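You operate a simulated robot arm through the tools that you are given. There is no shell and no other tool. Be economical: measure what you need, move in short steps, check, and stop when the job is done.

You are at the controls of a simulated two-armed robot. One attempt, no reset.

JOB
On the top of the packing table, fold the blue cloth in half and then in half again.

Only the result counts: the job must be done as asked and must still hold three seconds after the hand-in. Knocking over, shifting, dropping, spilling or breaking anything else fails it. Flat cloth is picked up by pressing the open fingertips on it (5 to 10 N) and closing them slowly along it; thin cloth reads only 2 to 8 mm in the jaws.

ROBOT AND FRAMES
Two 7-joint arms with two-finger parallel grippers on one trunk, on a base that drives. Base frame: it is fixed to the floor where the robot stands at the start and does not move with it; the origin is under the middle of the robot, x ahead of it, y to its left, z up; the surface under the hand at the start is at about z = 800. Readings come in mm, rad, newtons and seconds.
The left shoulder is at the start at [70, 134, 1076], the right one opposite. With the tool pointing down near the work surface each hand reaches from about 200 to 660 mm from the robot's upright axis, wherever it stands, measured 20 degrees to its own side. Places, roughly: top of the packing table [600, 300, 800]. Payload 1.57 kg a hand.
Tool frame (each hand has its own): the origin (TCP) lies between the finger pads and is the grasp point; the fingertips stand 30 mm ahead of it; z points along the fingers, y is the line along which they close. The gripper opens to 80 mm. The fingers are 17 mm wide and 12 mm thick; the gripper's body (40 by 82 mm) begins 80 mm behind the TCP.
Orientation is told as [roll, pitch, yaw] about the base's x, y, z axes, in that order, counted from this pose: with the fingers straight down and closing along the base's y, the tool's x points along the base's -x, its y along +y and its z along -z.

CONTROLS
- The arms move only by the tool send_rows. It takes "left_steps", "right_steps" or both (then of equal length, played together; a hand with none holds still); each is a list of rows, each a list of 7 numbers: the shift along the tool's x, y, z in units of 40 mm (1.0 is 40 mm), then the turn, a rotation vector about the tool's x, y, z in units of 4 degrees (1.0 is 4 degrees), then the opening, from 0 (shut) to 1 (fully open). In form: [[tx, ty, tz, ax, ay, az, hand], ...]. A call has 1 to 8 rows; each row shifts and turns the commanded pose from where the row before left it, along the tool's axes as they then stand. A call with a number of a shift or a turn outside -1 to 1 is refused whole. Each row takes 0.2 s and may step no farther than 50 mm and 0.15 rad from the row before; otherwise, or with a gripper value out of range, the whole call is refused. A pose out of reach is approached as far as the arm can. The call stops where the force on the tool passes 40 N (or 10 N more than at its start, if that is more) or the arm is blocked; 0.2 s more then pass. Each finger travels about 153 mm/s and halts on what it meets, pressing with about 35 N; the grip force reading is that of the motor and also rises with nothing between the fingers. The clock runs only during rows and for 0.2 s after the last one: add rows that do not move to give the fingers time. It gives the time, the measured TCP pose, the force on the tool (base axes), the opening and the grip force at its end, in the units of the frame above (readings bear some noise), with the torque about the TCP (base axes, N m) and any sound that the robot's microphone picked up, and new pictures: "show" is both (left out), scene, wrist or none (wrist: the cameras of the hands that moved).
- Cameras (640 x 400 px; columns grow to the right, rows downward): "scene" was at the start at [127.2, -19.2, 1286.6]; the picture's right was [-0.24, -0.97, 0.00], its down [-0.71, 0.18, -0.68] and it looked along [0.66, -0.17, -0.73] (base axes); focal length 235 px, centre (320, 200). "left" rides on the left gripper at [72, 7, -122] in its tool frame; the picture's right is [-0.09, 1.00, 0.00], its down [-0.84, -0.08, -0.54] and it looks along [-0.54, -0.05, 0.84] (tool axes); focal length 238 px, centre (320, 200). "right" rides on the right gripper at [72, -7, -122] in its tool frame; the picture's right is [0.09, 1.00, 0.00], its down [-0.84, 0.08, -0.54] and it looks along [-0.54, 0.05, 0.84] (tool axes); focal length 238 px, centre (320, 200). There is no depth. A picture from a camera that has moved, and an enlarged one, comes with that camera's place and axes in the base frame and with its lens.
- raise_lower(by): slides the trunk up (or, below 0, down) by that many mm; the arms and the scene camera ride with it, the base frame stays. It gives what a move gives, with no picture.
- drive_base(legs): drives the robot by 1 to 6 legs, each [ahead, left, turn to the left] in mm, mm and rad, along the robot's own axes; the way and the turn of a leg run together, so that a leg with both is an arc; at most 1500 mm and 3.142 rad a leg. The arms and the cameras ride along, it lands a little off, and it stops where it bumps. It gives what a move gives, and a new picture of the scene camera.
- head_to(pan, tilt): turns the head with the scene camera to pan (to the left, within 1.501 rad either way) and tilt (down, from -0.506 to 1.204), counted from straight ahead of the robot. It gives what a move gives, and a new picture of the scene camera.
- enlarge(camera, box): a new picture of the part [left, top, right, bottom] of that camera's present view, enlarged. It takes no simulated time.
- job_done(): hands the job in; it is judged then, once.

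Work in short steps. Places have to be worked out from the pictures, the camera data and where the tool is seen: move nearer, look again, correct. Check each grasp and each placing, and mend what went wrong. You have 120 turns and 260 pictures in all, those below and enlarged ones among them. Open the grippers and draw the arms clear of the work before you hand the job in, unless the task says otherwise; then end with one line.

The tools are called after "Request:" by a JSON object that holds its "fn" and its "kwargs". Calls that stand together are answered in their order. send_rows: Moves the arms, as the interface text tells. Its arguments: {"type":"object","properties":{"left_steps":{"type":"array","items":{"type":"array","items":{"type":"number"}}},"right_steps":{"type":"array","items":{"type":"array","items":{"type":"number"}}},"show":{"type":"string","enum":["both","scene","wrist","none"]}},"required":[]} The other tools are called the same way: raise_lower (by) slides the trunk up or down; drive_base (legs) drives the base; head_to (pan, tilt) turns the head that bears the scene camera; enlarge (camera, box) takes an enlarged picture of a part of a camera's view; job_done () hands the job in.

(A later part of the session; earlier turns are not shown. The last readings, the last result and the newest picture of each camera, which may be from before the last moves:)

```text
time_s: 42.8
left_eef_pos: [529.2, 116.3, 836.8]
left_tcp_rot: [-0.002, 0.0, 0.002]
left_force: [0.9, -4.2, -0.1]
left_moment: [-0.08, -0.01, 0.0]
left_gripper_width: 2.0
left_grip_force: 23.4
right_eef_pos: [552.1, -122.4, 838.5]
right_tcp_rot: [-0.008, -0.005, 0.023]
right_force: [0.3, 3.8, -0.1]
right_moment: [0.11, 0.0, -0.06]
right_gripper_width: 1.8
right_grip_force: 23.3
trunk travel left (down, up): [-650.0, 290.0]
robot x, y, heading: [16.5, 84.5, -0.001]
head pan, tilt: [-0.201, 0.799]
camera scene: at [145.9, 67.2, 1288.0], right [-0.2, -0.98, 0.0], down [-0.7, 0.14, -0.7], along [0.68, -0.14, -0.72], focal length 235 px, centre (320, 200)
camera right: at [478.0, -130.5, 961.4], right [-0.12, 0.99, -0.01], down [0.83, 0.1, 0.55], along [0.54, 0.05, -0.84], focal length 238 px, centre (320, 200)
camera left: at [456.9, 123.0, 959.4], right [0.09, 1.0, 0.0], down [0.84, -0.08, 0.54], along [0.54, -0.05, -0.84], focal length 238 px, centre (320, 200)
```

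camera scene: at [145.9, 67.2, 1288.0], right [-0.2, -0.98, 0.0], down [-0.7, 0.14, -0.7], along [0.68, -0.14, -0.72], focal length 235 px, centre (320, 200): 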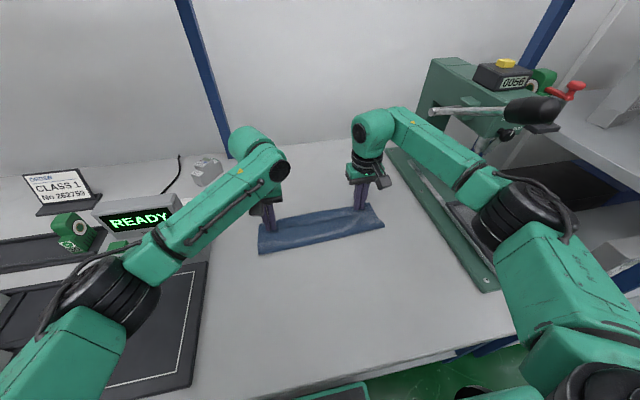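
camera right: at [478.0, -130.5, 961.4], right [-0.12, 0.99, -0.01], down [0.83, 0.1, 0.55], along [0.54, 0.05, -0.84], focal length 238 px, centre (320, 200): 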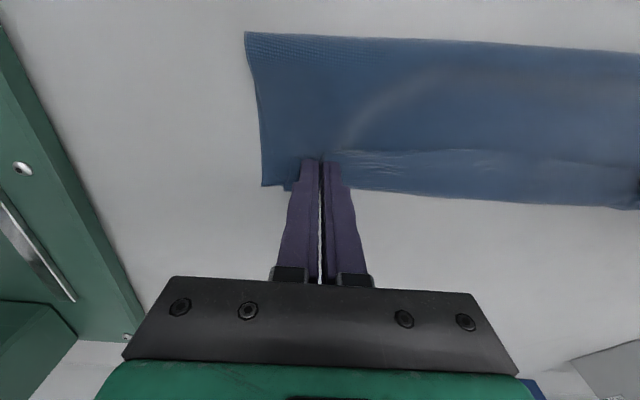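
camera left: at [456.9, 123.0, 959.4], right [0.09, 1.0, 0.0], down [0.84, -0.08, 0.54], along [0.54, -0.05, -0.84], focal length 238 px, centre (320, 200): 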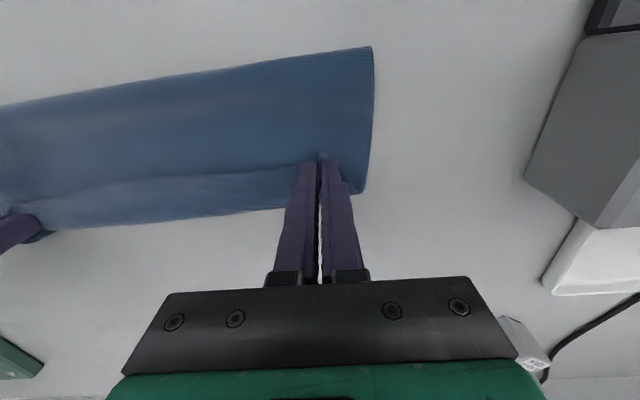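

Zoom in on both grips before release.

Request:
{"fn": "enlarge", "kwargs": {"camera": "left", "box": [200, 100, 420, 240]}}

Request:
{"fn": "enlarge", "kwargs": {"camera": "scene", "box": [235, 170, 405, 275]}}

```text
2.86 times, centred on (310, 170) of left
camera zoom: at [456.9, 123.0, 959.4], right [0.09, 1.0, 0.0], down [0.84, -0.08, 0.54], along [0.54, -0.05, -0.84], focal length 681 px, centre (349, 286)
```

zoom: 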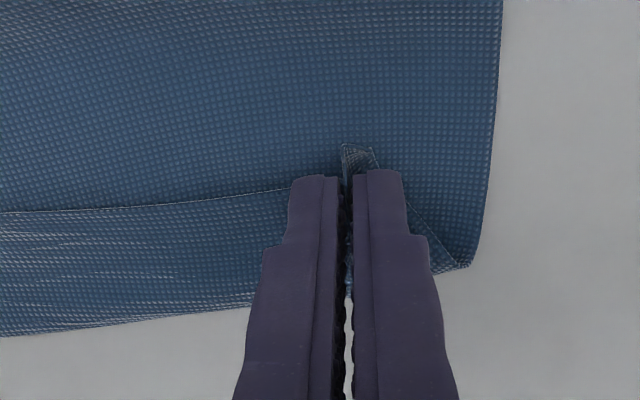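

```text
3.76 times, centred on (320, 222) of scene
camera zoom: at [145.9, 67.2, 1288.0], right [-0.2, -0.98, 0.0], down [-0.7, 0.14, -0.7], along [0.68, -0.14, -0.72], focal length 884 px, centre (320, 115)
```

zoom: 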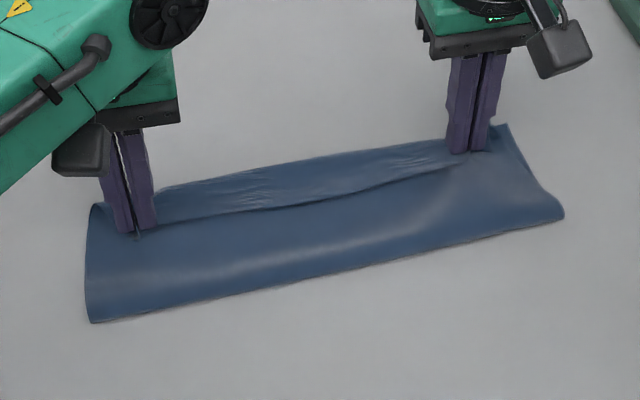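

I see the cause: the hem stays pointing back because the hand doesn't rotate, and my low arc let a forward loop form. I'll lift back, shift the base left for handle clearance, flatten again, and refold on a full, taut arc.

Request:
{"fn": "send_rows", "kwargs": {"left_steps": [[0.3, 0, -0.6, 0, 0, 0, 0], [0.5, 0, -0.6, 0, 0, 0, 0], [0.6, 0, -0.3, 0, 0, 0, 0], [0.6, 0, 0, 0, 0, 0, 0], [0, 0, 0, 0, 0, 0, 0]], "right_steps": [[0.3, 0, -0.6, 0, 0, 0, 0], [0.5, 0, -0.6, 0, 0, 0, 0], [0.6, 0, -0.3, 0, 0, 0, 0], [0.6, 0, 0, 0, 0, 0, 0], [0, 0, 0, 0, 0, 0, 0]], "show": "none"}}

Request:
{"fn": "drive_base", "kwargs": {"legs": [[0, 40, 0]]}}

Request:
{"fn": "send_rows", "kwargs": {"left_steps": [[0, -0.5, 0, 0, 0, 0, 0], [0, -0.5, 0, 0, 0, 0, 0], [0.6, 0, 0, 0, 0, 0, 0], [0.6, 0, 0.2, 0, 0, 0, 0], [0.7, 0, 0.3, 0, 0, 0, 0], [0.7, 0, 0.5, 0, 0, 0, 0], [0.4, 0, 0.4, 0, 0, 0, 0]], "right_steps": [[0, -0.5, 0, 0, 0, 0, 0], [0, -0.5, 0, 0, 0, 0, 0], [0.6, 0, 0, 0, 0, 0, 0], [0.6, 0, 0.2, 0, 0, 0, 0], [0.7, 0, 0.3, 0, 0, 0, 0], [0.7, 0, 0.5, 0, 0, 0, 0], [0.6, 0, 0.4, 0, 0, 0, 0]]}}

```text
time_s: 44.0
left_eef_pos: [450.6, 116.2, 897.8]
left_tcp_rot: [-0.001, 0.0, 0.002]
left_force: [0.7, -5.8, -0.2]
left_moment: [-0.2, 0.04, 0.01]
left_gripper_width: 2.2
left_grip_force: 23.7
right_eef_pos: [471.4, -124.0, 897.9]
right_tcp_rot: [-0.009, -0.005, 0.022]
right_force: [0.5, 6.0, 0.0]
right_moment: [0.16, -0.01, -0.04]
right_gripper_width: 1.7
right_grip_force: 24.2
trunk travel left (down, up): [-650.0, 290.0]
robot x, y, heading: [22.5, 80.9, -0.0]
head pan, tilt: [-0.201, 0.799]
```

```text
time_s: 44.8
left_eef_pos: [450.4, 155.5, 896.7]
left_tcp_rot: [0.0, 0.003, 0.002]
left_force: [1.0, -6.6, 0.0]
left_moment: [-0.18, -0.01, -0.02]
left_gripper_width: 2.0
left_grip_force: 23.2
right_eef_pos: [471.6, -85.9, 897.2]
right_tcp_rot: [-0.009, -0.004, 0.022]
right_force: [-1.3, 5.8, 0.8]
right_moment: [0.21, 0.0, -0.05]
right_gripper_width: 1.8
right_grip_force: 23.5
trunk travel left (down, up): [-650.0, 290.0]
robot x, y, heading: [18.0, 127.0, -0.003]
head pan, tilt: [-0.201, 0.799]
camera scene: at [146.6, 105.5, 1287.9], right [-0.2, -0.98, 0.0], down [-0.7, 0.14, -0.7], along [0.68, -0.14, -0.72], focal length 235 px, centre (320, 200)
```

scene: 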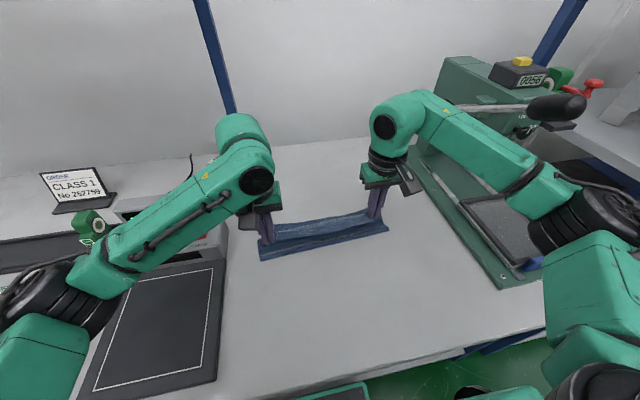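

```text
time_s: 46.4
left_eef_pos: [328.2, 114.8, 842.4]
left_tcp_rot: [-0.004, -0.001, 0.003]
left_force: [0.0, -8.2, -0.4]
left_moment: [-0.27, -0.04, 0.01]
left_gripper_width: 2.0
left_grip_force: 23.8
right_eef_pos: [341.4, -126.1, 842.2]
right_tcp_rot: [-0.009, -0.005, 0.023]
right_force: [0.6, 7.8, 0.6]
right_moment: [0.25, 0.0, -0.04]
right_gripper_width: 1.9
right_grip_force: 23.6
trunk travel left (down, up): [-650.0, 290.0]
robot x, y, heading: [14.7, 121.2, 0.002]
head pan, tilt: [-0.201, 0.799]
camera scene: at [145.5, 107.4, 1288.1], right [-0.2, -0.98, 0.0], down [-0.7, 0.14, -0.7], along [0.68, -0.14, -0.72], focal length 235 px, centre (320, 200)
camera right: at [268.5, -135.0, 964.0], right [-0.11, 0.99, -0.01], down [0.83, 0.1, 0.55], along [0.54, 0.05, -0.84], focal length 238 px, centre (320, 200)
camera left: at [256.7, 122.6, 963.8], right [0.09, 1.0, 0.0], down [0.84, -0.07, 0.54], along [0.54, -0.05, -0.84], focal length 238 px, centre (320, 200)
```

scene: 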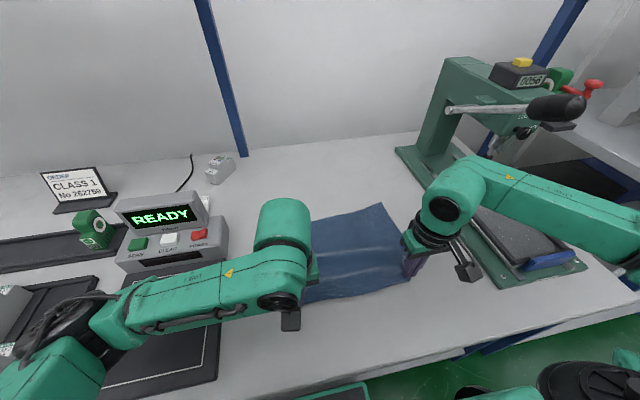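
right: 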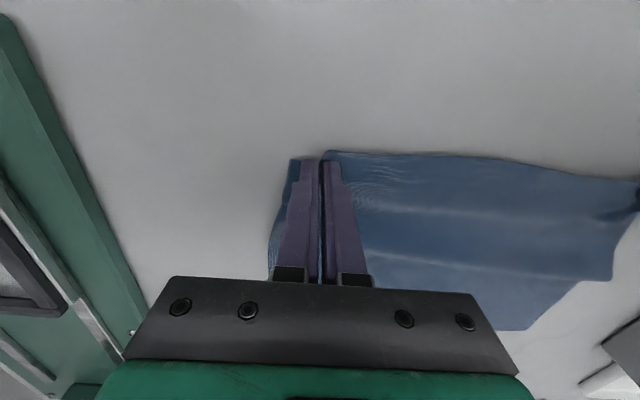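
left: 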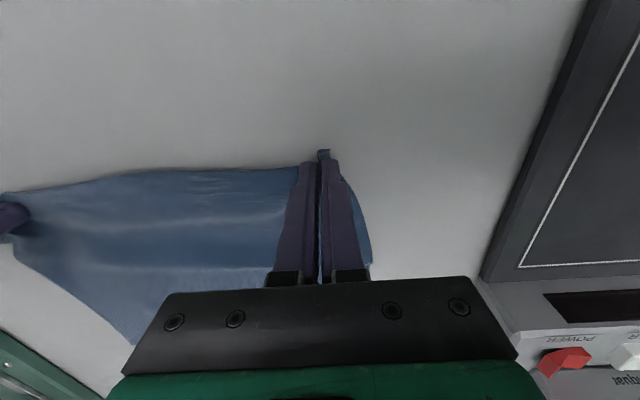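

Still slightly wavy on the left; I pull back a bit more to flatten it.

Request:
{"fn": "send_rows", "kwargs": {"left_steps": [[0.4, 0, 0.1, 0, 0, 0, 0], [0.4, 0, 0, 0, 0, 0, 0], [0.2, 0, 0, 0, 0, 0, 0], [0, 0, 0, 0, 0, 0, 0]], "right_steps": [[0.3, 0, 0.1, 0, 0, 0, 0], [0.3, 0, 0, 0, 0, 0, 0], [0.2, 0, 0, 0, 0, 0, 0], [0, 0, 0, 0, 0, 0, 0]]}}

```text
time_s: 47.4
left_eef_pos: [290.0, 116.6, 838.2]
left_tcp_rot: [0.0, 0.003, 0.002]
left_force: [-0.9, -11.6, 0.2]
left_moment: [-0.35, -0.02, 0.0]
left_gripper_width: 2.0
left_grip_force: 23.7
right_eef_pos: [312.4, -127.6, 836.5]
right_tcp_rot: [-0.01, -0.004, 0.022]
right_force: [-1.0, 10.6, -0.2]
right_moment: [0.34, 0.02, -0.07]
right_gripper_width: 1.8
right_grip_force: 24.0
trunk travel left (down, up): [-650.0, 290.0]
robot x, y, heading: [15.0, 127.2, -0.004]
head pan, tilt: [-0.201, 0.799]
camera scene: at [146.5, 107.3, 1287.9], right [-0.2, -0.98, 0.0], down [-0.7, 0.14, -0.7], along [0.68, -0.14, -0.72], focal length 235 px, centre (320, 200)
camera right: at [238.4, -135.8, 959.4], right [-0.11, 0.99, -0.01], down [0.83, 0.1, 0.54], along [0.54, 0.05, -0.84], focal length 238 px, centre (320, 200)
camera left: at [217.7, 123.1, 960.3], right [0.09, 1.0, 0.0], down [0.84, -0.07, 0.54], along [0.54, -0.05, -0.84], focal length 238 px, centre (320, 200)
```

scene: 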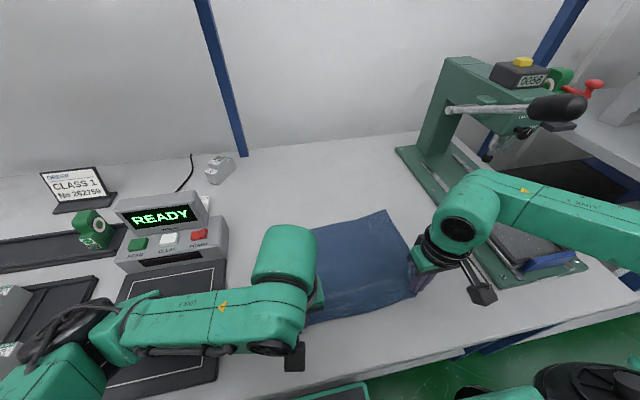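
right: 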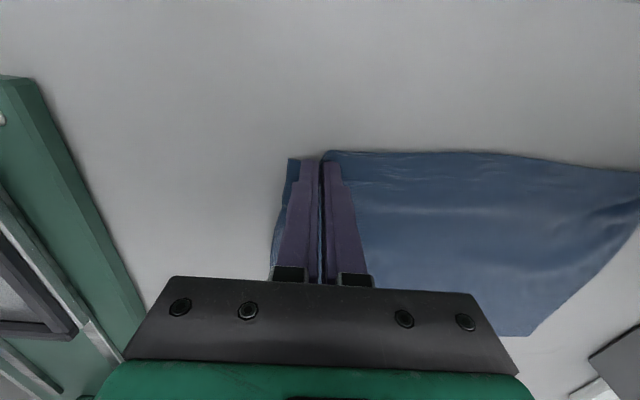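
left: 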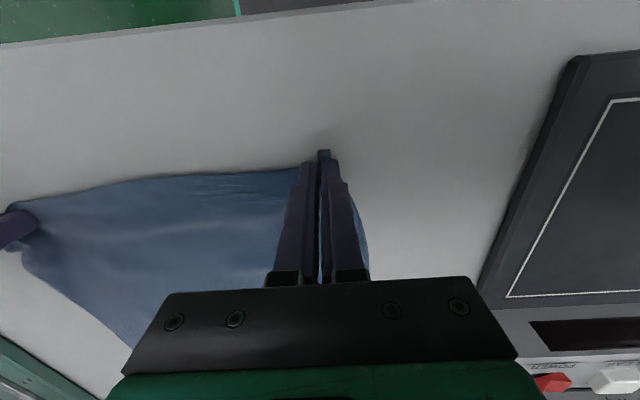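

Flat now; far edge at left (506,156), right (528,−160). I fold on a taut circular arc (radius ≈103 mm), landing the grips ~25 mm short of the far edge to allow for the hem's direction.

Request:
{"fn": "send_rows", "kwargs": {"left_steps": [[0.0, -0.05, -0.48, 0, 0, 0, 0], [-0.25, 0, -0.62, 0, 0, 0, 0], [-0.4, 0, -0.53, 0, 0, 0, 0], [-0.54, 0, -0.4, 0, 0, 0, 0], [-0.62, 0, -0.26, 0, 0, 0, 0], [-0.67, 0, -0.09, 0, 0, 0, 0], [-0.67, 0, 0.09, 0, 0, 0, 0], [-0.62, 0, 0.26, 0, 0, 0, 0]], "right_steps": [[0.0, 0.05, -0.48, 0, 0, 0, 0], [-0.25, 0, -0.62, 0, 0, 0, 0], [-0.4, 0, -0.53, 0, 0, 0, 0], [-0.54, 0, -0.4, 0, 0, 0, 0], [-0.62, 0, -0.26, 0, 0, 0, 0], [-0.67, 0, -0.09, 0, 0, 0, 0], [-0.67, 0, 0.09, 0, 0, 0, 0], [-0.62, 0, 0.26, 0, 0, 0, 0]]}}

```text
time_s: 49.2
left_eef_pos: [444.0, 115.3, 917.8]
left_tcp_rot: [-0.002, 0.001, 0.002]
left_force: [-0.5, -2.1, -1.1]
left_moment: [-0.07, 0.04, 0.03]
left_gripper_width: 1.9
left_grip_force: 23.8
right_eef_pos: [465.0, -122.1, 918.3]
right_tcp_rot: [-0.01, -0.001, 0.023]
right_force: [0.4, 2.2, -0.6]
right_moment: [0.09, 0.02, -0.04]
right_gripper_width: 1.8
right_grip_force: 23.4
trunk travel left (down, up): [-650.0, 290.0]
robot x, y, heading: [17.5, 123.8, 0.006]
head pan, tilt: [-0.201, 0.799]
camera scene: at [148.3, 107.4, 1287.7], right [-0.2, -0.98, 0.0], down [-0.7, 0.14, -0.7], along [0.68, -0.14, -0.72], focal length 235 px, centre (320, 200)
camera right: at [391.7, -129.6, 1040.8], right [-0.11, 0.99, -0.01], down [0.83, 0.1, 0.54], along [0.54, 0.05, -0.84], focal length 238 px, centre (320, 200)
camera left: at [371.1, 121.7, 1039.9], right [0.09, 1.0, 0.0], down [0.84, -0.08, 0.54], along [0.54, -0.05, -0.84], focal length 238 px, centre (320, 200)
```

scene: 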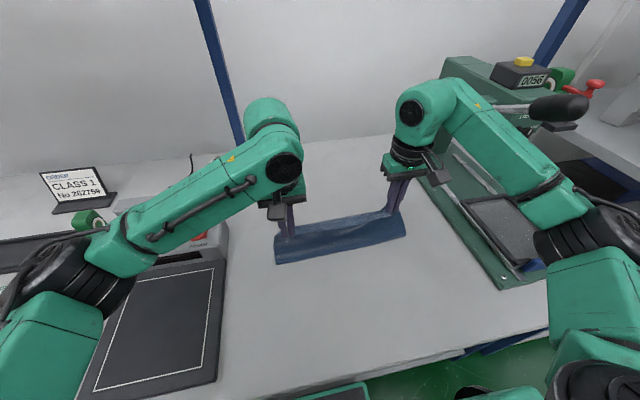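
right: 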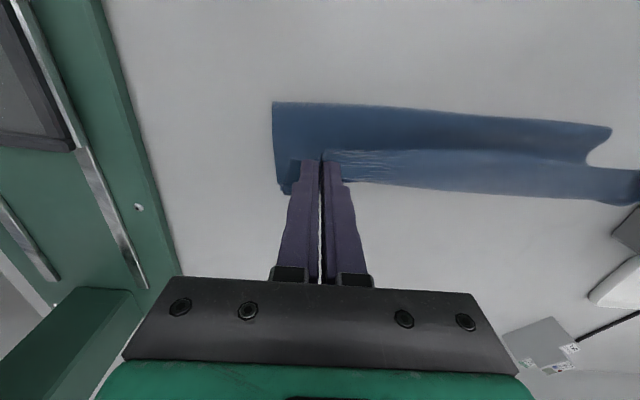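
left: 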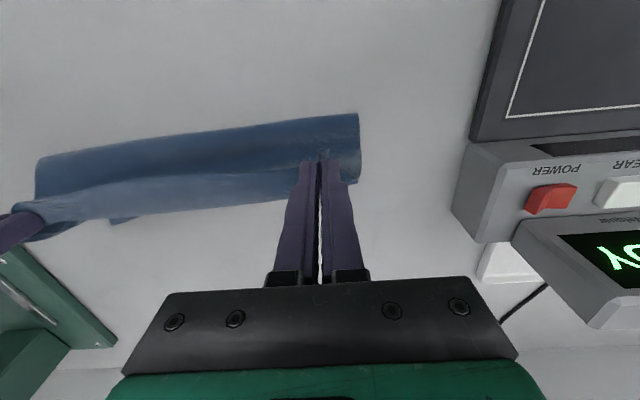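

The sheet leaves the fingers forward, so folding away from me makes an S-loop. Better: lift the cloth so it hangs, lay its lower hem down near me, lay half forward, then bring the held hem back toward the robot. I lift it straight up now.

Request:
{"fn": "send_rows", "kwargs": {"left_steps": [[0, 0, -0.9, 0, 0, 0, 0], [0, 0, -0.9, 0, 0, 0, 0], [0.1, 0, -0.9, 0, 0, 0, 0], [0.2, 0, -0.9, 0, 0, 0, 0], [0.1, 0, -0.4, 0, 0, 0, 0], [0, 0, 0, 0, 0, 0, 0], [0, 0, 0, 0, 0, 0, 0]], "right_steps": [[0.1, 0, -0.9, 0, 0, 0, 0], [0.2, 0, -0.9, 0, 0, 0, 0], [0.2, 0, -0.9, 0, 0, 0, 0], [0.2, 0, -0.9, 0, 0, 0, 0], [0.2, 0, -0.4, 0, 0, 0, 0], [0, 0, 0, 0, 0, 0, 0], [0, 0, 0, 0, 0, 0, 0]]}}

```text
time_s: 50.8
left_eef_pos: [425.9, 114.9, 1079.6]
left_tcp_rot: [-0.002, 0.002, 0.0]
left_force: [-0.4, -1.7, -0.5]
left_moment: [-0.09, 0.01, -0.04]
left_gripper_width: 2.1
left_grip_force: 23.4
right_eef_pos: [425.6, -121.5, 1079.4]
right_tcp_rot: [-0.01, -0.003, 0.023]
right_force: [0.7, 3.6, 0.7]
right_moment: [0.06, 0.01, -0.05]
right_gripper_width: 1.7
right_grip_force: 23.9
trunk travel left (down, up): [-650.0, 290.0]
robot x, y, heading: [18.6, 124.5, 0.002]
head pan, tilt: [-0.201, 0.799]
camera scene: at [146.4, 107.7, 1288.0], right [-0.2, -0.98, 0.0], down [-0.7, 0.14, -0.7], along [0.68, -0.14, -0.72], focal length 235 px, centre (320, 200)
camera right: at [352.6, -129.4, 1201.2], right [-0.11, 0.99, -0.01], down [0.83, 0.1, 0.54], along [0.54, 0.05, -0.84], focal length 238 px, centre (320, 200)
camera left: at [353.3, 122.2, 1201.1], right [0.09, 1.0, 0.0], down [0.84, -0.08, 0.54], along [0.54, -0.05, -0.84], focal length 238 px, centre (320, 200)
```

scene: 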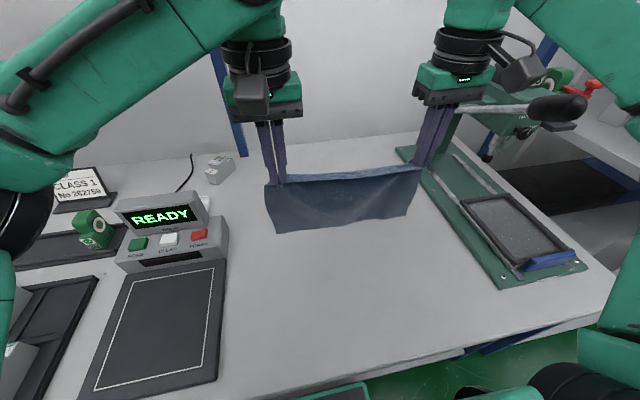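
right: 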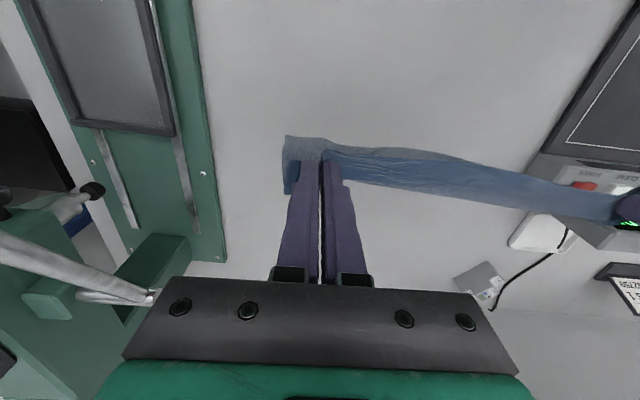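
left: 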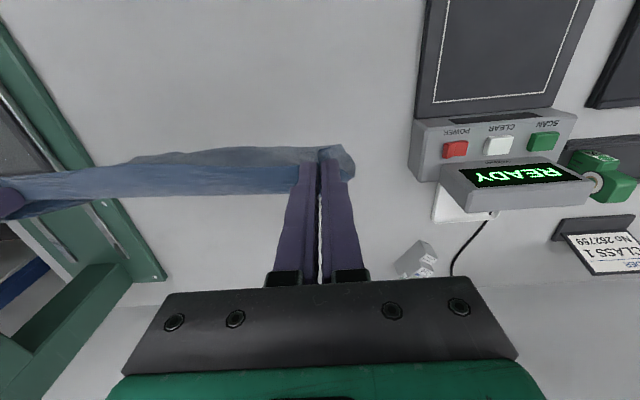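

The cloth hangs free, its lower hem about 65 mm above the table. I move back toward the robot and lower until the hem touches the table near x≈410.

Request:
{"fn": "send_rows", "kwargs": {"left_steps": [[0.5, 0, 0.3, 0, 0, 0, 0], [0.6, 0, 0.4, 0, 0, 0, 0], [0, 0, 0.4, 0, 0, 0, 0], [0, 0, 0.3, 0, 0, 0, 0], [0, 0, 0, 0, 0, 0, 0], [0, 0, 0, 0, 0, 0, 0]], "right_steps": [[0.5, 0, 0.3, 0, 0, 0, 0], [0.6, 0, 0.4, 0, 0, 0, 0], [0, 0, 0.4, 0, 0, 0, 0], [0, 0, 0.3, 0, 0, 0, 0], [0, 0, 0, 0, 0, 0, 0], [0, 0, 0, 0, 0, 0, 0]]}}

```text
time_s: 52.2
left_eef_pos: [381.1, 114.8, 1021.8]
left_tcp_rot: [-0.001, 0.002, 0.0]
left_force: [-0.2, -2.8, -0.5]
left_moment: [-0.11, 0.01, -0.02]
left_gripper_width: 1.9
left_grip_force: 23.8
right_eef_pos: [381.9, -123.9, 1023.1]
right_tcp_rot: [-0.009, -0.004, 0.023]
right_force: [0.1, 3.5, 1.1]
right_moment: [0.12, -0.01, -0.04]
right_gripper_width: 2.0
right_grip_force: 23.5
trunk travel left (down, up): [-650.0, 290.0]
robot x, y, heading: [19.6, 124.9, -0.001]
head pan, tilt: [-0.201, 0.799]
camera scene: at [146.8, 107.3, 1287.9], right [-0.2, -0.98, 0.0], down [-0.7, 0.14, -0.7], along [0.68, -0.14, -0.72], focal length 235 px, centre (320, 200)
camera right: at [309.0, -131.5, 1145.0], right [-0.11, 0.99, -0.01], down [0.83, 0.1, 0.54], along [0.54, 0.05, -0.84], focal length 238 px, centre (320, 200)
camera left: at [308.9, 121.5, 1145.0], right [0.09, 1.0, 0.0], down [0.84, -0.08, 0.54], along [0.54, -0.05, -0.84], focal length 238 px, centre (320, 200)
```

scene: 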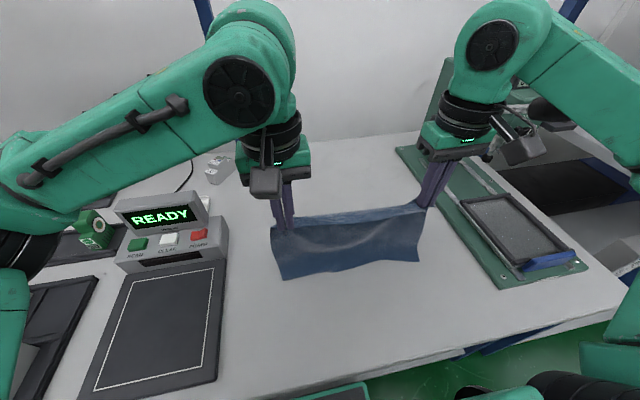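
right: 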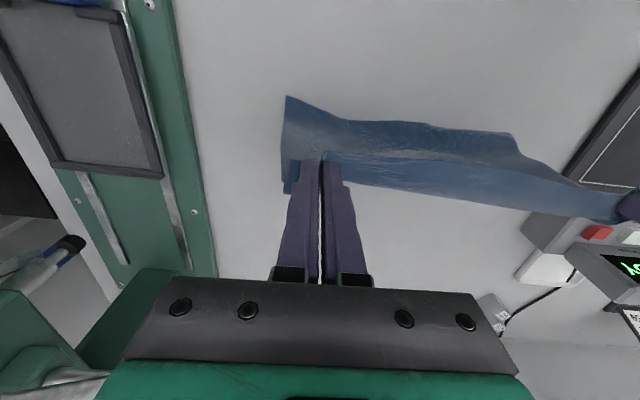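
left: 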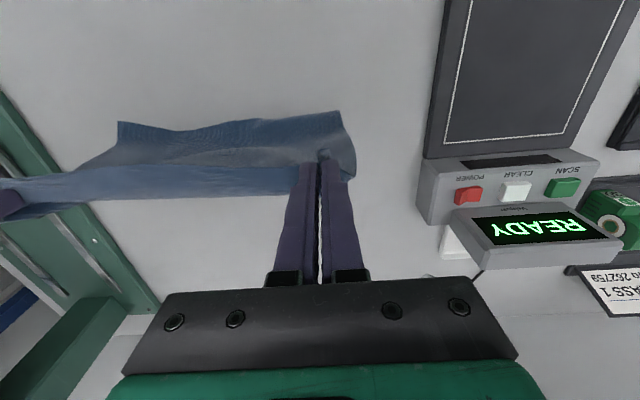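

The lower hem touches the table at (371,−173) and (385,143). Now I lay the first half forward by moving away and down at 45°.

Request:
{"fn": "send_rows", "kwargs": {"left_steps": [[-0.68, 0, 0.6, 0, 0, 0, 0], [-0.68, 0, 0.6, 0, 0, 0, 0], [-0.68, 0, 0.6, 0, 0, 0, 0], [-0.68, 0, 0.6, 0, 0, 0, 0], [0, 0, 0, 0, 0, 0, 0]], "right_steps": [[-0.62, 0, 0.6, 0, 0, 0, 0], [-0.62, 0, 0.6, 0, 0, 0, 0], [-0.62, 0, 0.6, 0, 0, 0, 0], [-0.62, 0, 0.6, 0, 0, 0, 0], [0, 0, 0, 0, 0, 0, 0]]}}

```text
time_s: 53.4
left_eef_pos: [488.8, 113.7, 927.9]
left_tcp_rot: [-0.001, -0.001, -0.001]
left_force: [1.0, -2.4, 0.1]
left_moment: [-0.03, 0.01, 0.0]
left_gripper_width: 1.8
left_grip_force: 23.7
right_eef_pos: [481.0, -120.8, 928.3]
right_tcp_rot: [-0.01, -0.006, 0.023]
right_force: [0.2, 2.0, 0.4]
right_moment: [0.04, -0.01, -0.03]
right_gripper_width: 1.6
right_grip_force: 23.9
trunk travel left (down, up): [-650.0, 290.0]
robot x, y, heading: [18.2, 123.4, -0.0]
head pan, tilt: [-0.201, 0.799]
camera scene: at [145.1, 107.3, 1288.1], right [-0.2, -0.98, 0.0], down [-0.7, 0.14, -0.7], along [0.68, -0.14, -0.72], focal length 235 px, centre (320, 200)
camera right: at [408.2, -129.4, 1049.8], right [-0.11, 0.99, -0.01], down [0.83, 0.1, 0.55], along [0.54, 0.05, -0.84], focal length 238 px, centre (320, 200)
camera left: at [416.4, 121.1, 1049.2], right [0.09, 1.0, 0.0], down [0.84, -0.08, 0.54], along [0.54, -0.05, -0.84], focal length 238 px, centre (320, 200)
```

scene: 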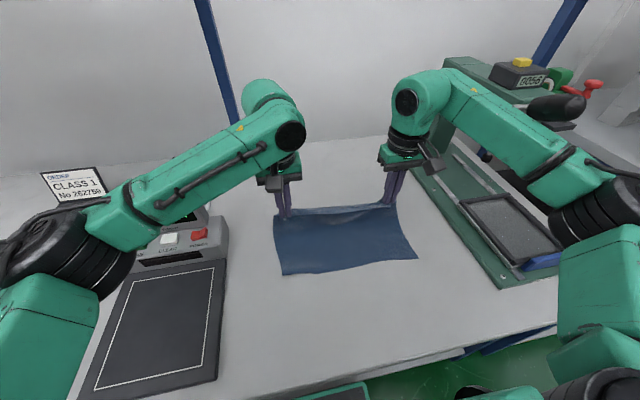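
right: 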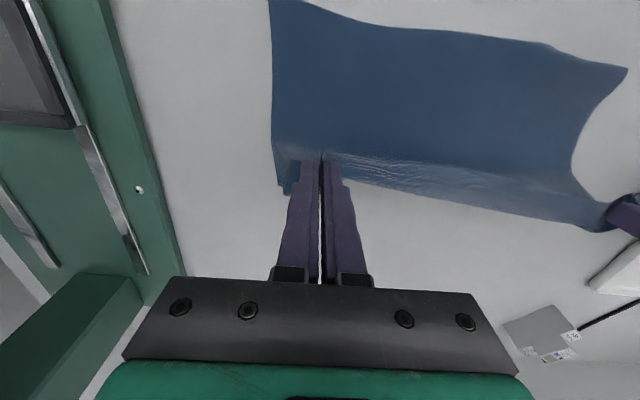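
left: 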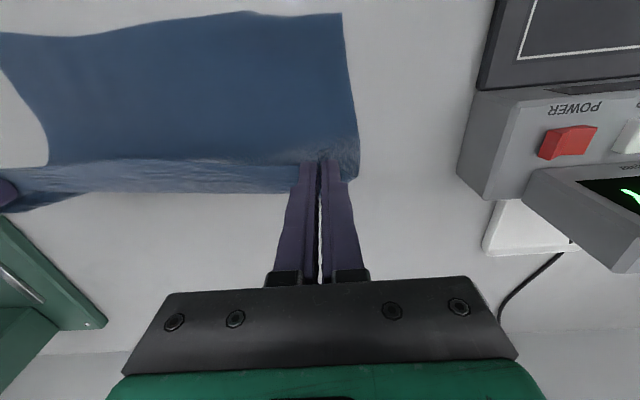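

First half laid nicely; its hem is at left (394,141), right (382,−176). Now I bring the held hem back and down over it.

Request:
{"fn": "send_rows", "kwargs": {"left_steps": [[0.67, 0, 0.3, 0, 0, 0, 0], [0.62, 0, 0.5, 0, 0, 0, 0], [0.45, 0, 0.77, 0, 0, 0, 0], [0.22, 0, 0.65, 0, 0, 0, 0], [0, 0, 0, 0, 0, 0, 0]], "right_steps": [[0.7, 0, 0.3, 0, 0, 0, 0], [0.65, 0, 0.5, 0, 0, 0, 0], [0.48, 0, 0.77, 0, 0, 0, 0], [0.25, 0, 0.65, 0, 0, 0, 0], [0, 0, 0, 0, 0, 0, 0]]}}

```text
time_s: 54.6
left_eef_pos: [410.6, 115.0, 838.0]
left_tcp_rot: [-0.002, 0.003, 0.002]
left_force: [-0.7, -5.0, 0.2]
left_moment: [-0.14, 0.01, 0.02]
left_gripper_width: 1.6
left_grip_force: 23.6
right_eef_pos: [397.7, -123.9, 838.6]
right_tcp_rot: [-0.008, -0.003, 0.023]
right_force: [0.6, 4.7, 0.3]
right_moment: [0.16, 0.0, -0.06]
right_gripper_width: 2.0
right_grip_force: 23.9
trunk travel left (down, up): [-650.0, 290.0]
robot x, y, heading: [16.9, 125.1, 0.002]
head pan, tilt: [-0.201, 0.799]
camera scene: at [146.7, 107.4, 1287.9], right [-0.2, -0.98, 0.0], down [-0.7, 0.14, -0.7], along [0.68, -0.14, -0.72], focal length 235 px, centre (320, 200)
camera right: at [325.4, -131.9, 960.8], right [-0.11, 0.99, -0.01], down [0.83, 0.1, 0.54], along [0.54, 0.05, -0.84], focal length 238 px, centre (320, 200)
camera left: at [338.6, 122.0, 960.2], right [0.09, 1.0, 0.0], down [0.84, -0.07, 0.54], along [0.54, -0.05, -0.84], focal length 238 px, centre (320, 200)
```

scene: 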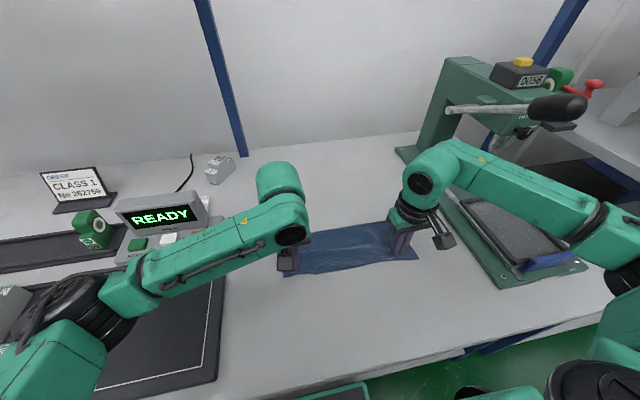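
right: 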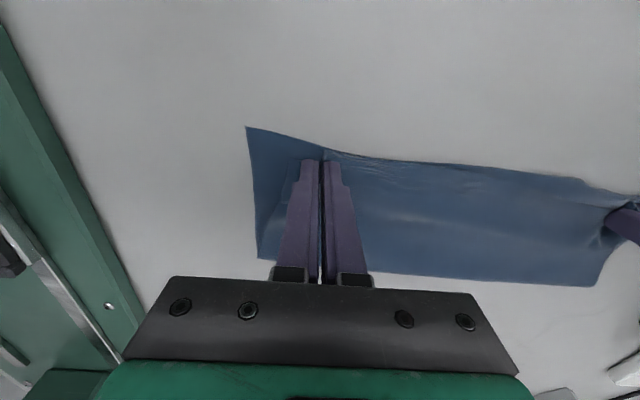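
left: 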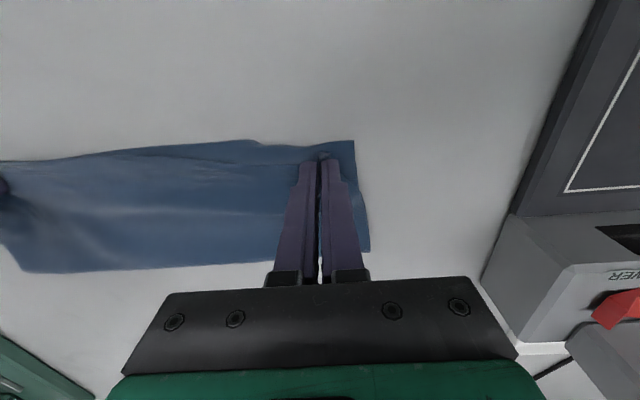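

The hems align well (within ~6 mm) and the strip is ~115–125 mm wide. I lower to touch and release, opening while touching to spread the pinches.

Request:
{"fn": "send_rows", "kwargs": {"left_steps": [[0, 0, 0.15, 0, 0, 0, 0], [0, 0, 0, 0, 0, 0, 0.1], [0, 0, 0, 0, 0, 0, 0.2], [0, 0, 0, 0, 0, 0, 0.35], [0, 0, -0.3, 0, 0, 0, 0.35], [0, 0, -0.9, 0, 0, 0, 0.35], [0, 0.2, -0.9, 0, 0, 0, 0.35]], "right_steps": [[0.05, 0, 0.15, 0, 0, 0, 0], [0, 0, 0, 0, 0, 0, 0.1], [0, 0, 0, 0, 0, 0, 0.2], [0, 0, 0, 0, 0, 0, 0.35], [0, 0, -0.3, 0, 0, 0, 0.35], [0, 0, -0.9, 0, 0, 0, 0.35], [0, -0.2, -0.9, 0, 0, 0, 0.35]]}}

```text
time_s: 56.2
left_eef_pos: [410.7, 123.2, 916.9]
left_tcp_rot: [-0.003, -0.001, -0.001]
left_force: [0.2, -0.3, 0.0]
left_moment: [0.03, 0.0, 0.0]
left_gripper_width: 27.9
left_grip_force: 0.0
right_eef_pos: [395.9, -133.2, 916.6]
right_tcp_rot: [-0.01, -0.007, 0.023]
right_force: [0.2, -0.2, -0.4]
right_moment: [0.02, -0.02, -0.01]
right_gripper_width: 28.0
right_grip_force: 0.2
trunk travel left (down, up): [-650.0, 290.0]
robot x, y, heading: [19.5, 125.4, 0.003]
head pan, tilt: [-0.201, 0.799]
camera scene: at [145.8, 107.9, 1287.9], right [-0.2, -0.98, 0.0], down [-0.7, 0.14, -0.7], along [0.68, -0.14, -0.72], focal length 235 px, centre (320, 200)
camera right: at [322.8, -140.0, 1038.9], right [-0.11, 0.99, -0.01], down [0.83, 0.1, 0.54], along [0.54, 0.05, -0.84], focal length 238 px, centre (320, 200)
camera left: at [337.9, 130.4, 1038.6], right [0.09, 1.0, 0.0], down [0.84, -0.08, 0.54], along [0.54, -0.05, -0.84], focal length 238 px, centre (320, 200)
```

scene: 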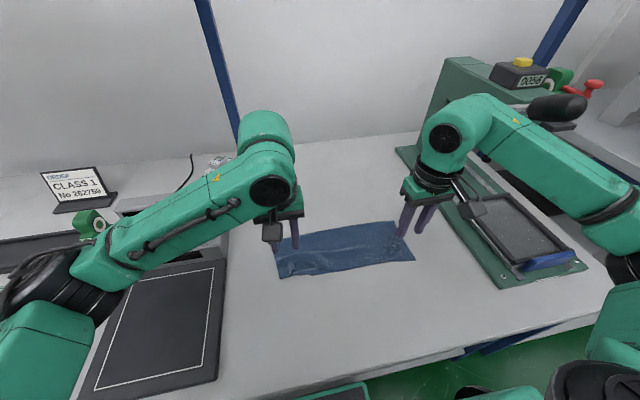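
right: 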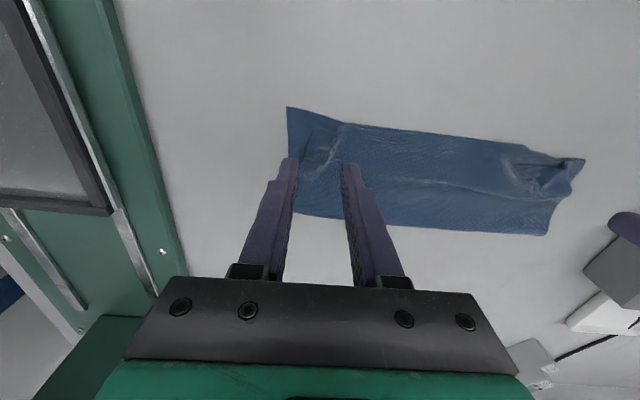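
left: 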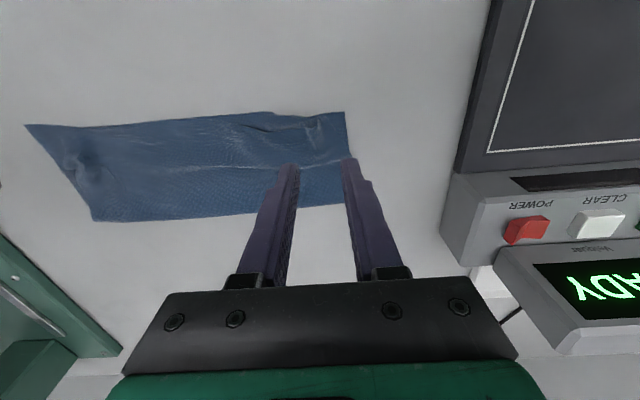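

Good result. Zoom in to judge the corners.

Request:
{"fn": "enlarge", "kwargs": {"camera": "scene", "box": [250, 200, 430, 300]}}

Request:
{"fn": "enlarge", "kwargs": {"camera": "left", "box": [10, 90, 370, 240]}}

Request:
{"fn": "enlarge", "kwargs": {"camera": "right", "box": [260, 90, 600, 250]}}

```text
3.56 times, centred on (340, 250) of scene
camera zoom: at [145.8, 107.9, 1287.9], right [-0.2, -0.98, 0.0], down [-0.7, 0.14, -0.7], along [0.68, -0.14, -0.72], focal length 835 px, centre (249, 22)
```

zoom: 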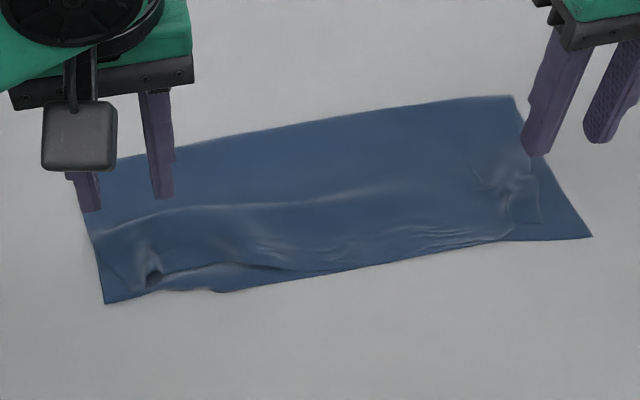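

```text
1.78 times, centred on (190, 165) of left
camera zoom: at [337.9, 130.4, 1038.6], right [0.09, 1.0, 0.0], down [0.84, -0.08, 0.54], along [0.54, -0.05, -0.84], focal length 424 px, centre (551, 262)
```

zoom: 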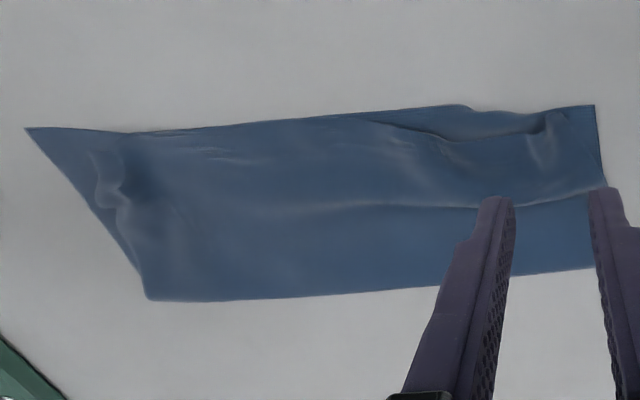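

```text
1.88 times, centred on (430, 170) of right
camera zoom: at [322.8, -140.0, 1038.9], right [-0.11, 0.99, -0.01], down [0.83, 0.1, 0.54], along [0.54, 0.05, -0.84], focal length 449 px, centre (113, 256)
```

zoom: 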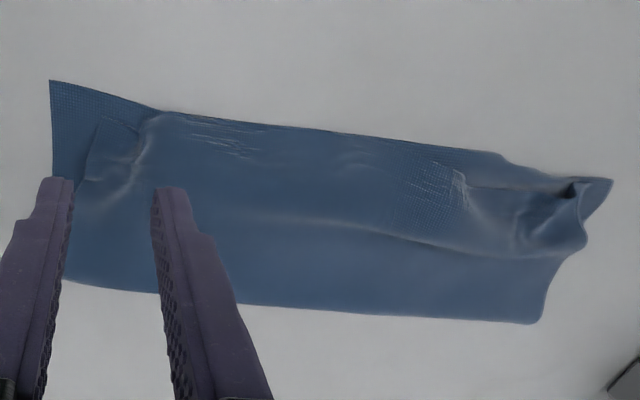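

Good fold; only the upper layer's corners are pulled in by ~20–30 mm. I'll press lightly with closed fingertips and smooth both outward.

Request:
{"fn": "send_rows", "kwargs": {"left_steps": [[0, 0.2, 0.7, 0, 0, 0, 0], [0, 0, 0.7, 0, 0, 0, 0], [0, 0, 0.55, 0, 0, 0, 0], [0, 0, 0.15, 0, 0, 0, 0], [0, 0, 0, 0, 0, 0, 0]], "right_steps": [[0, -0.15, 0.7, 0, 0, 0, 0], [0, 0, 0.7, 0, 0, 0, 0], [0, 0, 0.55, 0, 0, 0, 0], [0, 0, 0.15, 0, 0, 0, 0], [0, 0, 0, 0, 0, 0, 0]], "show": "none"}}

```text
time_s: 57.4
left_eef_pos: [411.5, 129.6, 832.1]
left_tcp_rot: [-0.003, 0.0, 0.002]
left_force: [0.3, -1.0, 4.5]
left_moment: [-0.03, 0.03, 0.02]
left_gripper_width: 0.0
left_grip_force: 21.2
right_eef_pos: [397.6, -138.4, 832.5]
right_tcp_rot: [-0.01, -0.005, 0.023]
right_force: [0.3, -0.5, -0.2]
right_moment: [0.07, 0.02, 0.03]
right_gripper_width: 0.2
right_grip_force: 21.3
trunk travel left (down, up): [-650.0, 290.0]
robot x, y, heading: [16.7, 125.5, 0.001]
head pan, tilt: [-0.201, 0.799]
```

Request:
{"fn": "send_rows", "kwargs": {"left_steps": [[0, 0.15, 0, 0, 0, 0, 0], [0, 0.15, 0, 0, 0, 0, 0], [0, 0.15, 0, 0, 0, 0, 0], [0, 0.1, 0, 0, 0, 0, 0], [0, 0, -0.5, 0, 0, 0, 0], [0, 0, -0.9, 0, 0, 0, 0], [0, 0, -0.9, 0, 0, 0, 0]], "right_steps": [[0, -0.05, 0.05, 0, 0, 0, 0], [0, -0.2, 0.0, 0, 0, 0, 0], [0, -0.2, 0, 0, 0, 0, 0], [0, -0.2, 0, 0, 0, 0, 0], [0, 0, -0.5, 0, 0, 0, 0], [0, 0, -0.9, 0, 0, 0, 0], [0, 0, -0.9, 0, 0, 0, 0]]}}

```text
time_s: 59.0
left_eef_pos: [410.8, 151.9, 923.7]
left_tcp_rot: [-0.002, 0.003, -0.001]
left_force: [0.3, -0.1, -0.1]
left_moment: [-0.01, 0.01, 0.01]
left_gripper_width: 0.0
left_grip_force: 21.5
right_eef_pos: [396.2, -163.4, 922.0]
right_tcp_rot: [-0.009, -0.003, 0.024]
right_force: [-0.5, -0.4, -0.7]
right_moment: [-0.04, 0.0, -0.02]
right_gripper_width: 0.2
right_grip_force: 21.6
trunk travel left (down, up): [-650.0, 290.0]
robot x, y, heading: [19.1, 124.4, -0.001]
head pan, tilt: [-0.201, 0.799]
camera scene: at [146.3, 107.3, 1287.8], right [-0.2, -0.98, 0.0], down [-0.7, 0.14, -0.7], along [0.68, -0.14, -0.72], focal length 235 px, centre (320, 200)
camera right: at [323.3, -171.5, 1045.3], right [-0.11, 0.99, -0.01], down [0.83, 0.1, 0.54], along [0.54, 0.05, -0.84], focal length 238 px, centre (320, 200)
camera left: at [339.0, 159.4, 1045.9], right [0.09, 1.0, 0.0], down [0.84, -0.08, 0.54], along [0.54, -0.05, -0.84], focal length 238 px, centre (320, 200)
```

scene: 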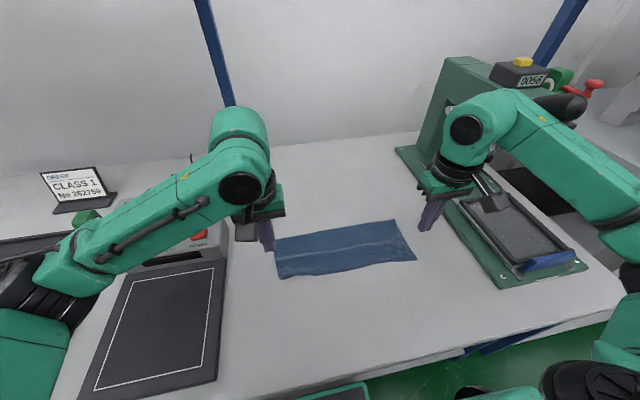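
right: 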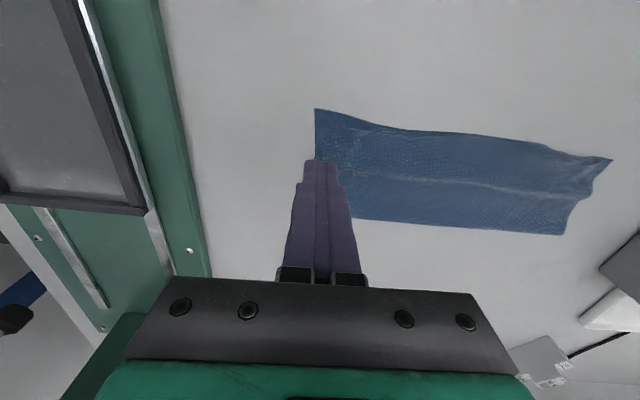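
left: 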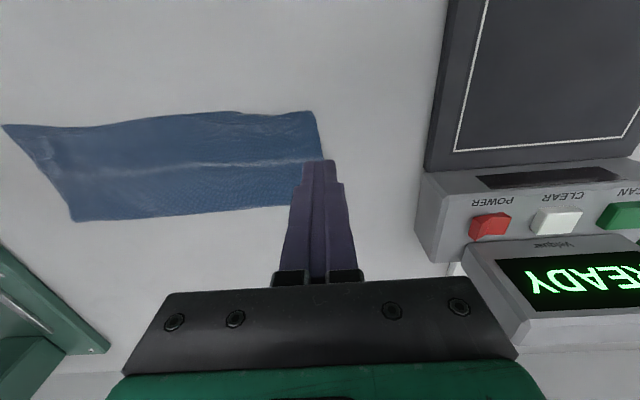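

The strip is now neat: near hem (394,141)–(376,−178), crease at x≈502. For the second fold the right hand will take the right end (jaws turned to close along x) and bring it to the left end. I start turning the right hand and move the left hand out of the way.

Request:
{"fn": "send_rows", "kwargs": {"left_steps": [[0.1, 0.6, -0.5, 0, 0, 0, 0.3], [0.1, 0.8, -0.5, 0, 0, 0, 0.3], [0.2, 0.8, -0.5, 0, 0, 0, 0.3], [0.2, 0.8, -0.5, 0, 0, 0, 0.3], [0.2, 0.8, -0.4, 0, 0, 0, 0.3], [0.2, 0.8, 0, 0, 0, 0, 0.3], [0.2, 0.6, 0, 0, 0, 0, 0.3], [0, 0, 0, 0, 0, 0, 0.3]], "right_steps": [[-0.2, 0.1, 0, 0, 0, 1, 0.3], [-0.2, 0.1, 0, 0, 0, 1, 0.3], [-0.2, 0.1, 0, 0, 0, 1, 0.3], [-0.2, 0, 0, 0, 0, 1, 0.3], [-0.2, 0, 0, 0, 0, 1, 0.3], [0, 0, 0, 0, 0, 1, 0.3], [0, 0, 0, 0, 0, 1, 0.3], [0, 0, 0, 0, 0, 1, 0.3]], "show": "none"}}

Request:
{"fn": "send_rows", "kwargs": {"right_steps": [[0, 0, 0, 0, 0, 1, 0.3], [0, 0, 0, 0, 0, 1, 0.3], [0, 0, 0, 0, 0, 1, 0.3], [0, 0, 0, 0, 0, 1, 0.3], [0, 0, 0, 0, 0, 1, 0.3], [0, 0, 0, 0, 0, 1, 0.3], [0, 0, 0, 0, 0, 1, 0.3], [0, 0, 0, 0, 0, 1, 0.3]], "show": "none"}}

Request:
{"fn": "send_rows", "kwargs": {"right_steps": [[0, 0, 0, 0, 0, 1, 0.3], [0, 0, 0, 0, 0, 1, 0.3], [0, 0, 0, 0, 0, 1, 0.3], [0, 0, 0, 0, 0, 1, 0.3], [0, 0, 0, 0, 0, 1, 0.3], [0, 0, 0, 0, 0, 1, 0.3], [0, 0, 0, 0, 0, 0.7, 0.3], [0, 0, 0, 0, 0, 0, 0.3]]}}

```text
time_s: 60.8
left_eef_pos: [362.5, 359.0, 1018.6]
left_tcp_rot: [-0.001, 0.002, 0.001]
left_force: [1.0, 0.2, 0.0]
left_moment: [0.02, 0.02, 0.0]
left_gripper_width: 23.6
left_grip_force: 0.0
right_eef_pos: [438.4, -156.7, 921.6]
right_tcp_rot: [-0.004, -0.008, -0.537]
right_force: [0.6, -0.1, -0.5]
right_moment: [0.04, 0.03, 0.01]
right_gripper_width: 23.8
right_grip_force: 0.1
trunk travel left (down, up): [-650.0, 290.0]
robot x, y, heading: [18.0, 124.9, -0.001]
head pan, tilt: [-0.201, 0.799]
```

```text
time_s: 62.6
left_eef_pos: [361.8, 360.5, 1019.7]
left_tcp_rot: [-0.002, 0.002, 0.001]
left_force: [-0.2, 0.5, -0.8]
left_moment: [0.01, -0.03, 0.01]
left_gripper_width: 24.0
left_grip_force: 0.1
right_eef_pos: [436.6, -156.3, 923.1]
right_tcp_rot: [0.0, -0.01, -1.096]
right_force: [0.4, 0.4, -0.1]
right_moment: [0.0, 0.03, 0.01]
right_gripper_width: 24.0
right_grip_force: 0.1
trunk travel left (down, up): [-650.0, 290.0]
robot x, y, heading: [13.0, 125.0, -0.005]
head pan, tilt: [-0.201, 0.799]
```

```text
time_s: 64.4
left_eef_pos: [360.6, 360.0, 1020.2]
left_tcp_rot: [-0.001, 0.004, 0.001]
left_force: [0.4, -0.3, -0.3]
left_moment: [0.01, 0.01, 0.0]
left_gripper_width: 24.0
left_grip_force: 0.1
right_eef_pos: [437.9, -155.6, 922.8]
right_tcp_rot: [0.003, -0.007, -1.563]
right_force: [0.5, -1.0, -0.4]
right_moment: [-0.01, -0.02, -0.03]
right_gripper_width: 23.8
right_grip_force: 0.2
trunk travel left (down, up): [-650.0, 290.0]
robot x, y, heading: [16.7, 124.2, -0.003]
head pan, tilt: [-0.201, 0.799]
camera scene: at [146.4, 107.4, 1287.9], right [-0.2, -0.98, 0.0], down [-0.7, 0.14, -0.7], along [0.68, -0.14, -0.72], focal length 235 px, centre (320, 200)
camera right: at [429.0, -84.2, 1044.8], right [1.0, 0.1, 0.0], down [0.08, -0.83, 0.55], along [0.06, -0.55, -0.83], focal length 238 px, centre (320, 200)
```

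scene: 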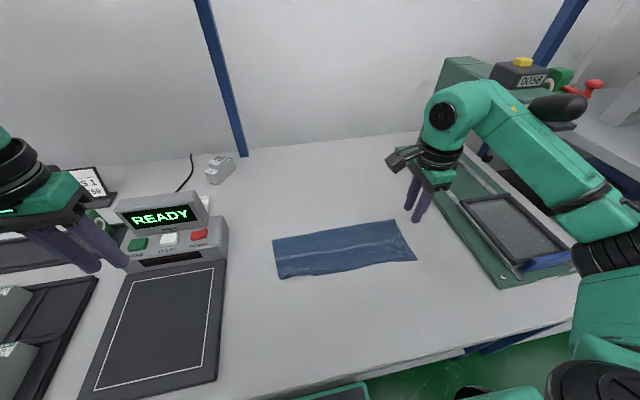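
right: 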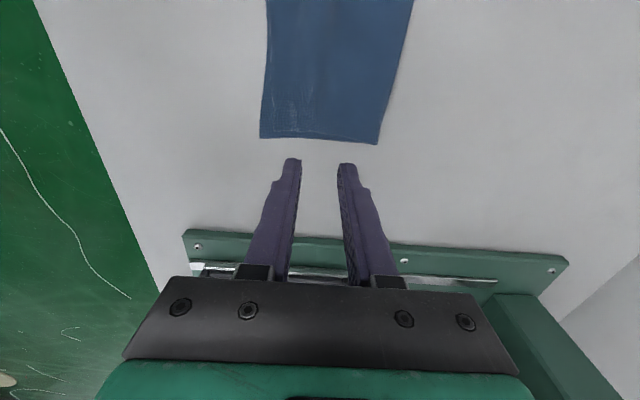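

The right end spans (375,−174)–(504,−168). I descend over its middle, jaws 32 mm open.

Request:
{"fn": "send_rows", "kwargs": {"right_steps": [[-0.08, 0.05, 0.7, 0, 0, 0, 0.4], [0, 0, 0.7, 0, 0, 0, 0.4], [0, 0, 0.7, 0, 0, 0, 0.4], [0, 0, 0.12, 0, 0, 0, 0.4], [0, 0, 0.06, 0, 0, 0, 0.4], [0, 0, 0, 0, 0, 0, 0.4]], "show": "wrist"}}

```text
time_s: 65.8
left_eef_pos: [362.2, 360.3, 1019.8]
left_tcp_rot: [0.0, 0.0, 0.004]
left_force: [-0.5, -1.3, -0.8]
left_moment: [-0.02, 0.0, 0.03]
left_gripper_width: 23.9
left_grip_force: 0.0
right_eef_pos: [440.5, -160.8, 832.8]
right_tcp_rot: [0.006, -0.007, -1.561]
right_force: [0.6, -0.3, 3.9]
right_moment: [0.01, 0.04, 0.01]
right_gripper_width: 31.7
right_grip_force: 0.0
trunk travel left (down, up): [-650.0, 290.0]
robot x, y, heading: [15.4, 122.9, 0.003]
head pan, tilt: [-0.201, 0.799]
camera right: at [430.9, -88.1, 953.8], right [0.99, 0.1, 0.0], down [0.08, -0.83, 0.55], along [0.06, -0.55, -0.83], focal length 238 px, centre (320, 200)
```

right: 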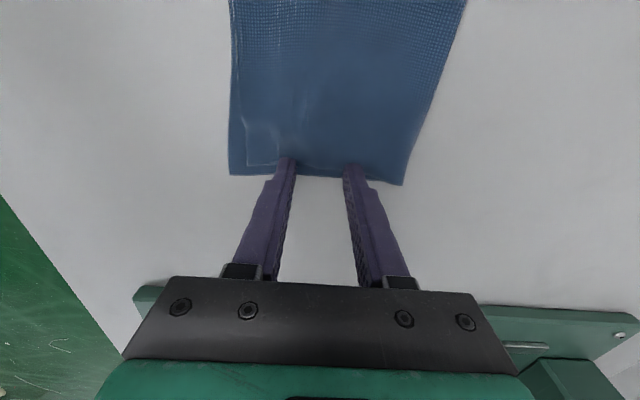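

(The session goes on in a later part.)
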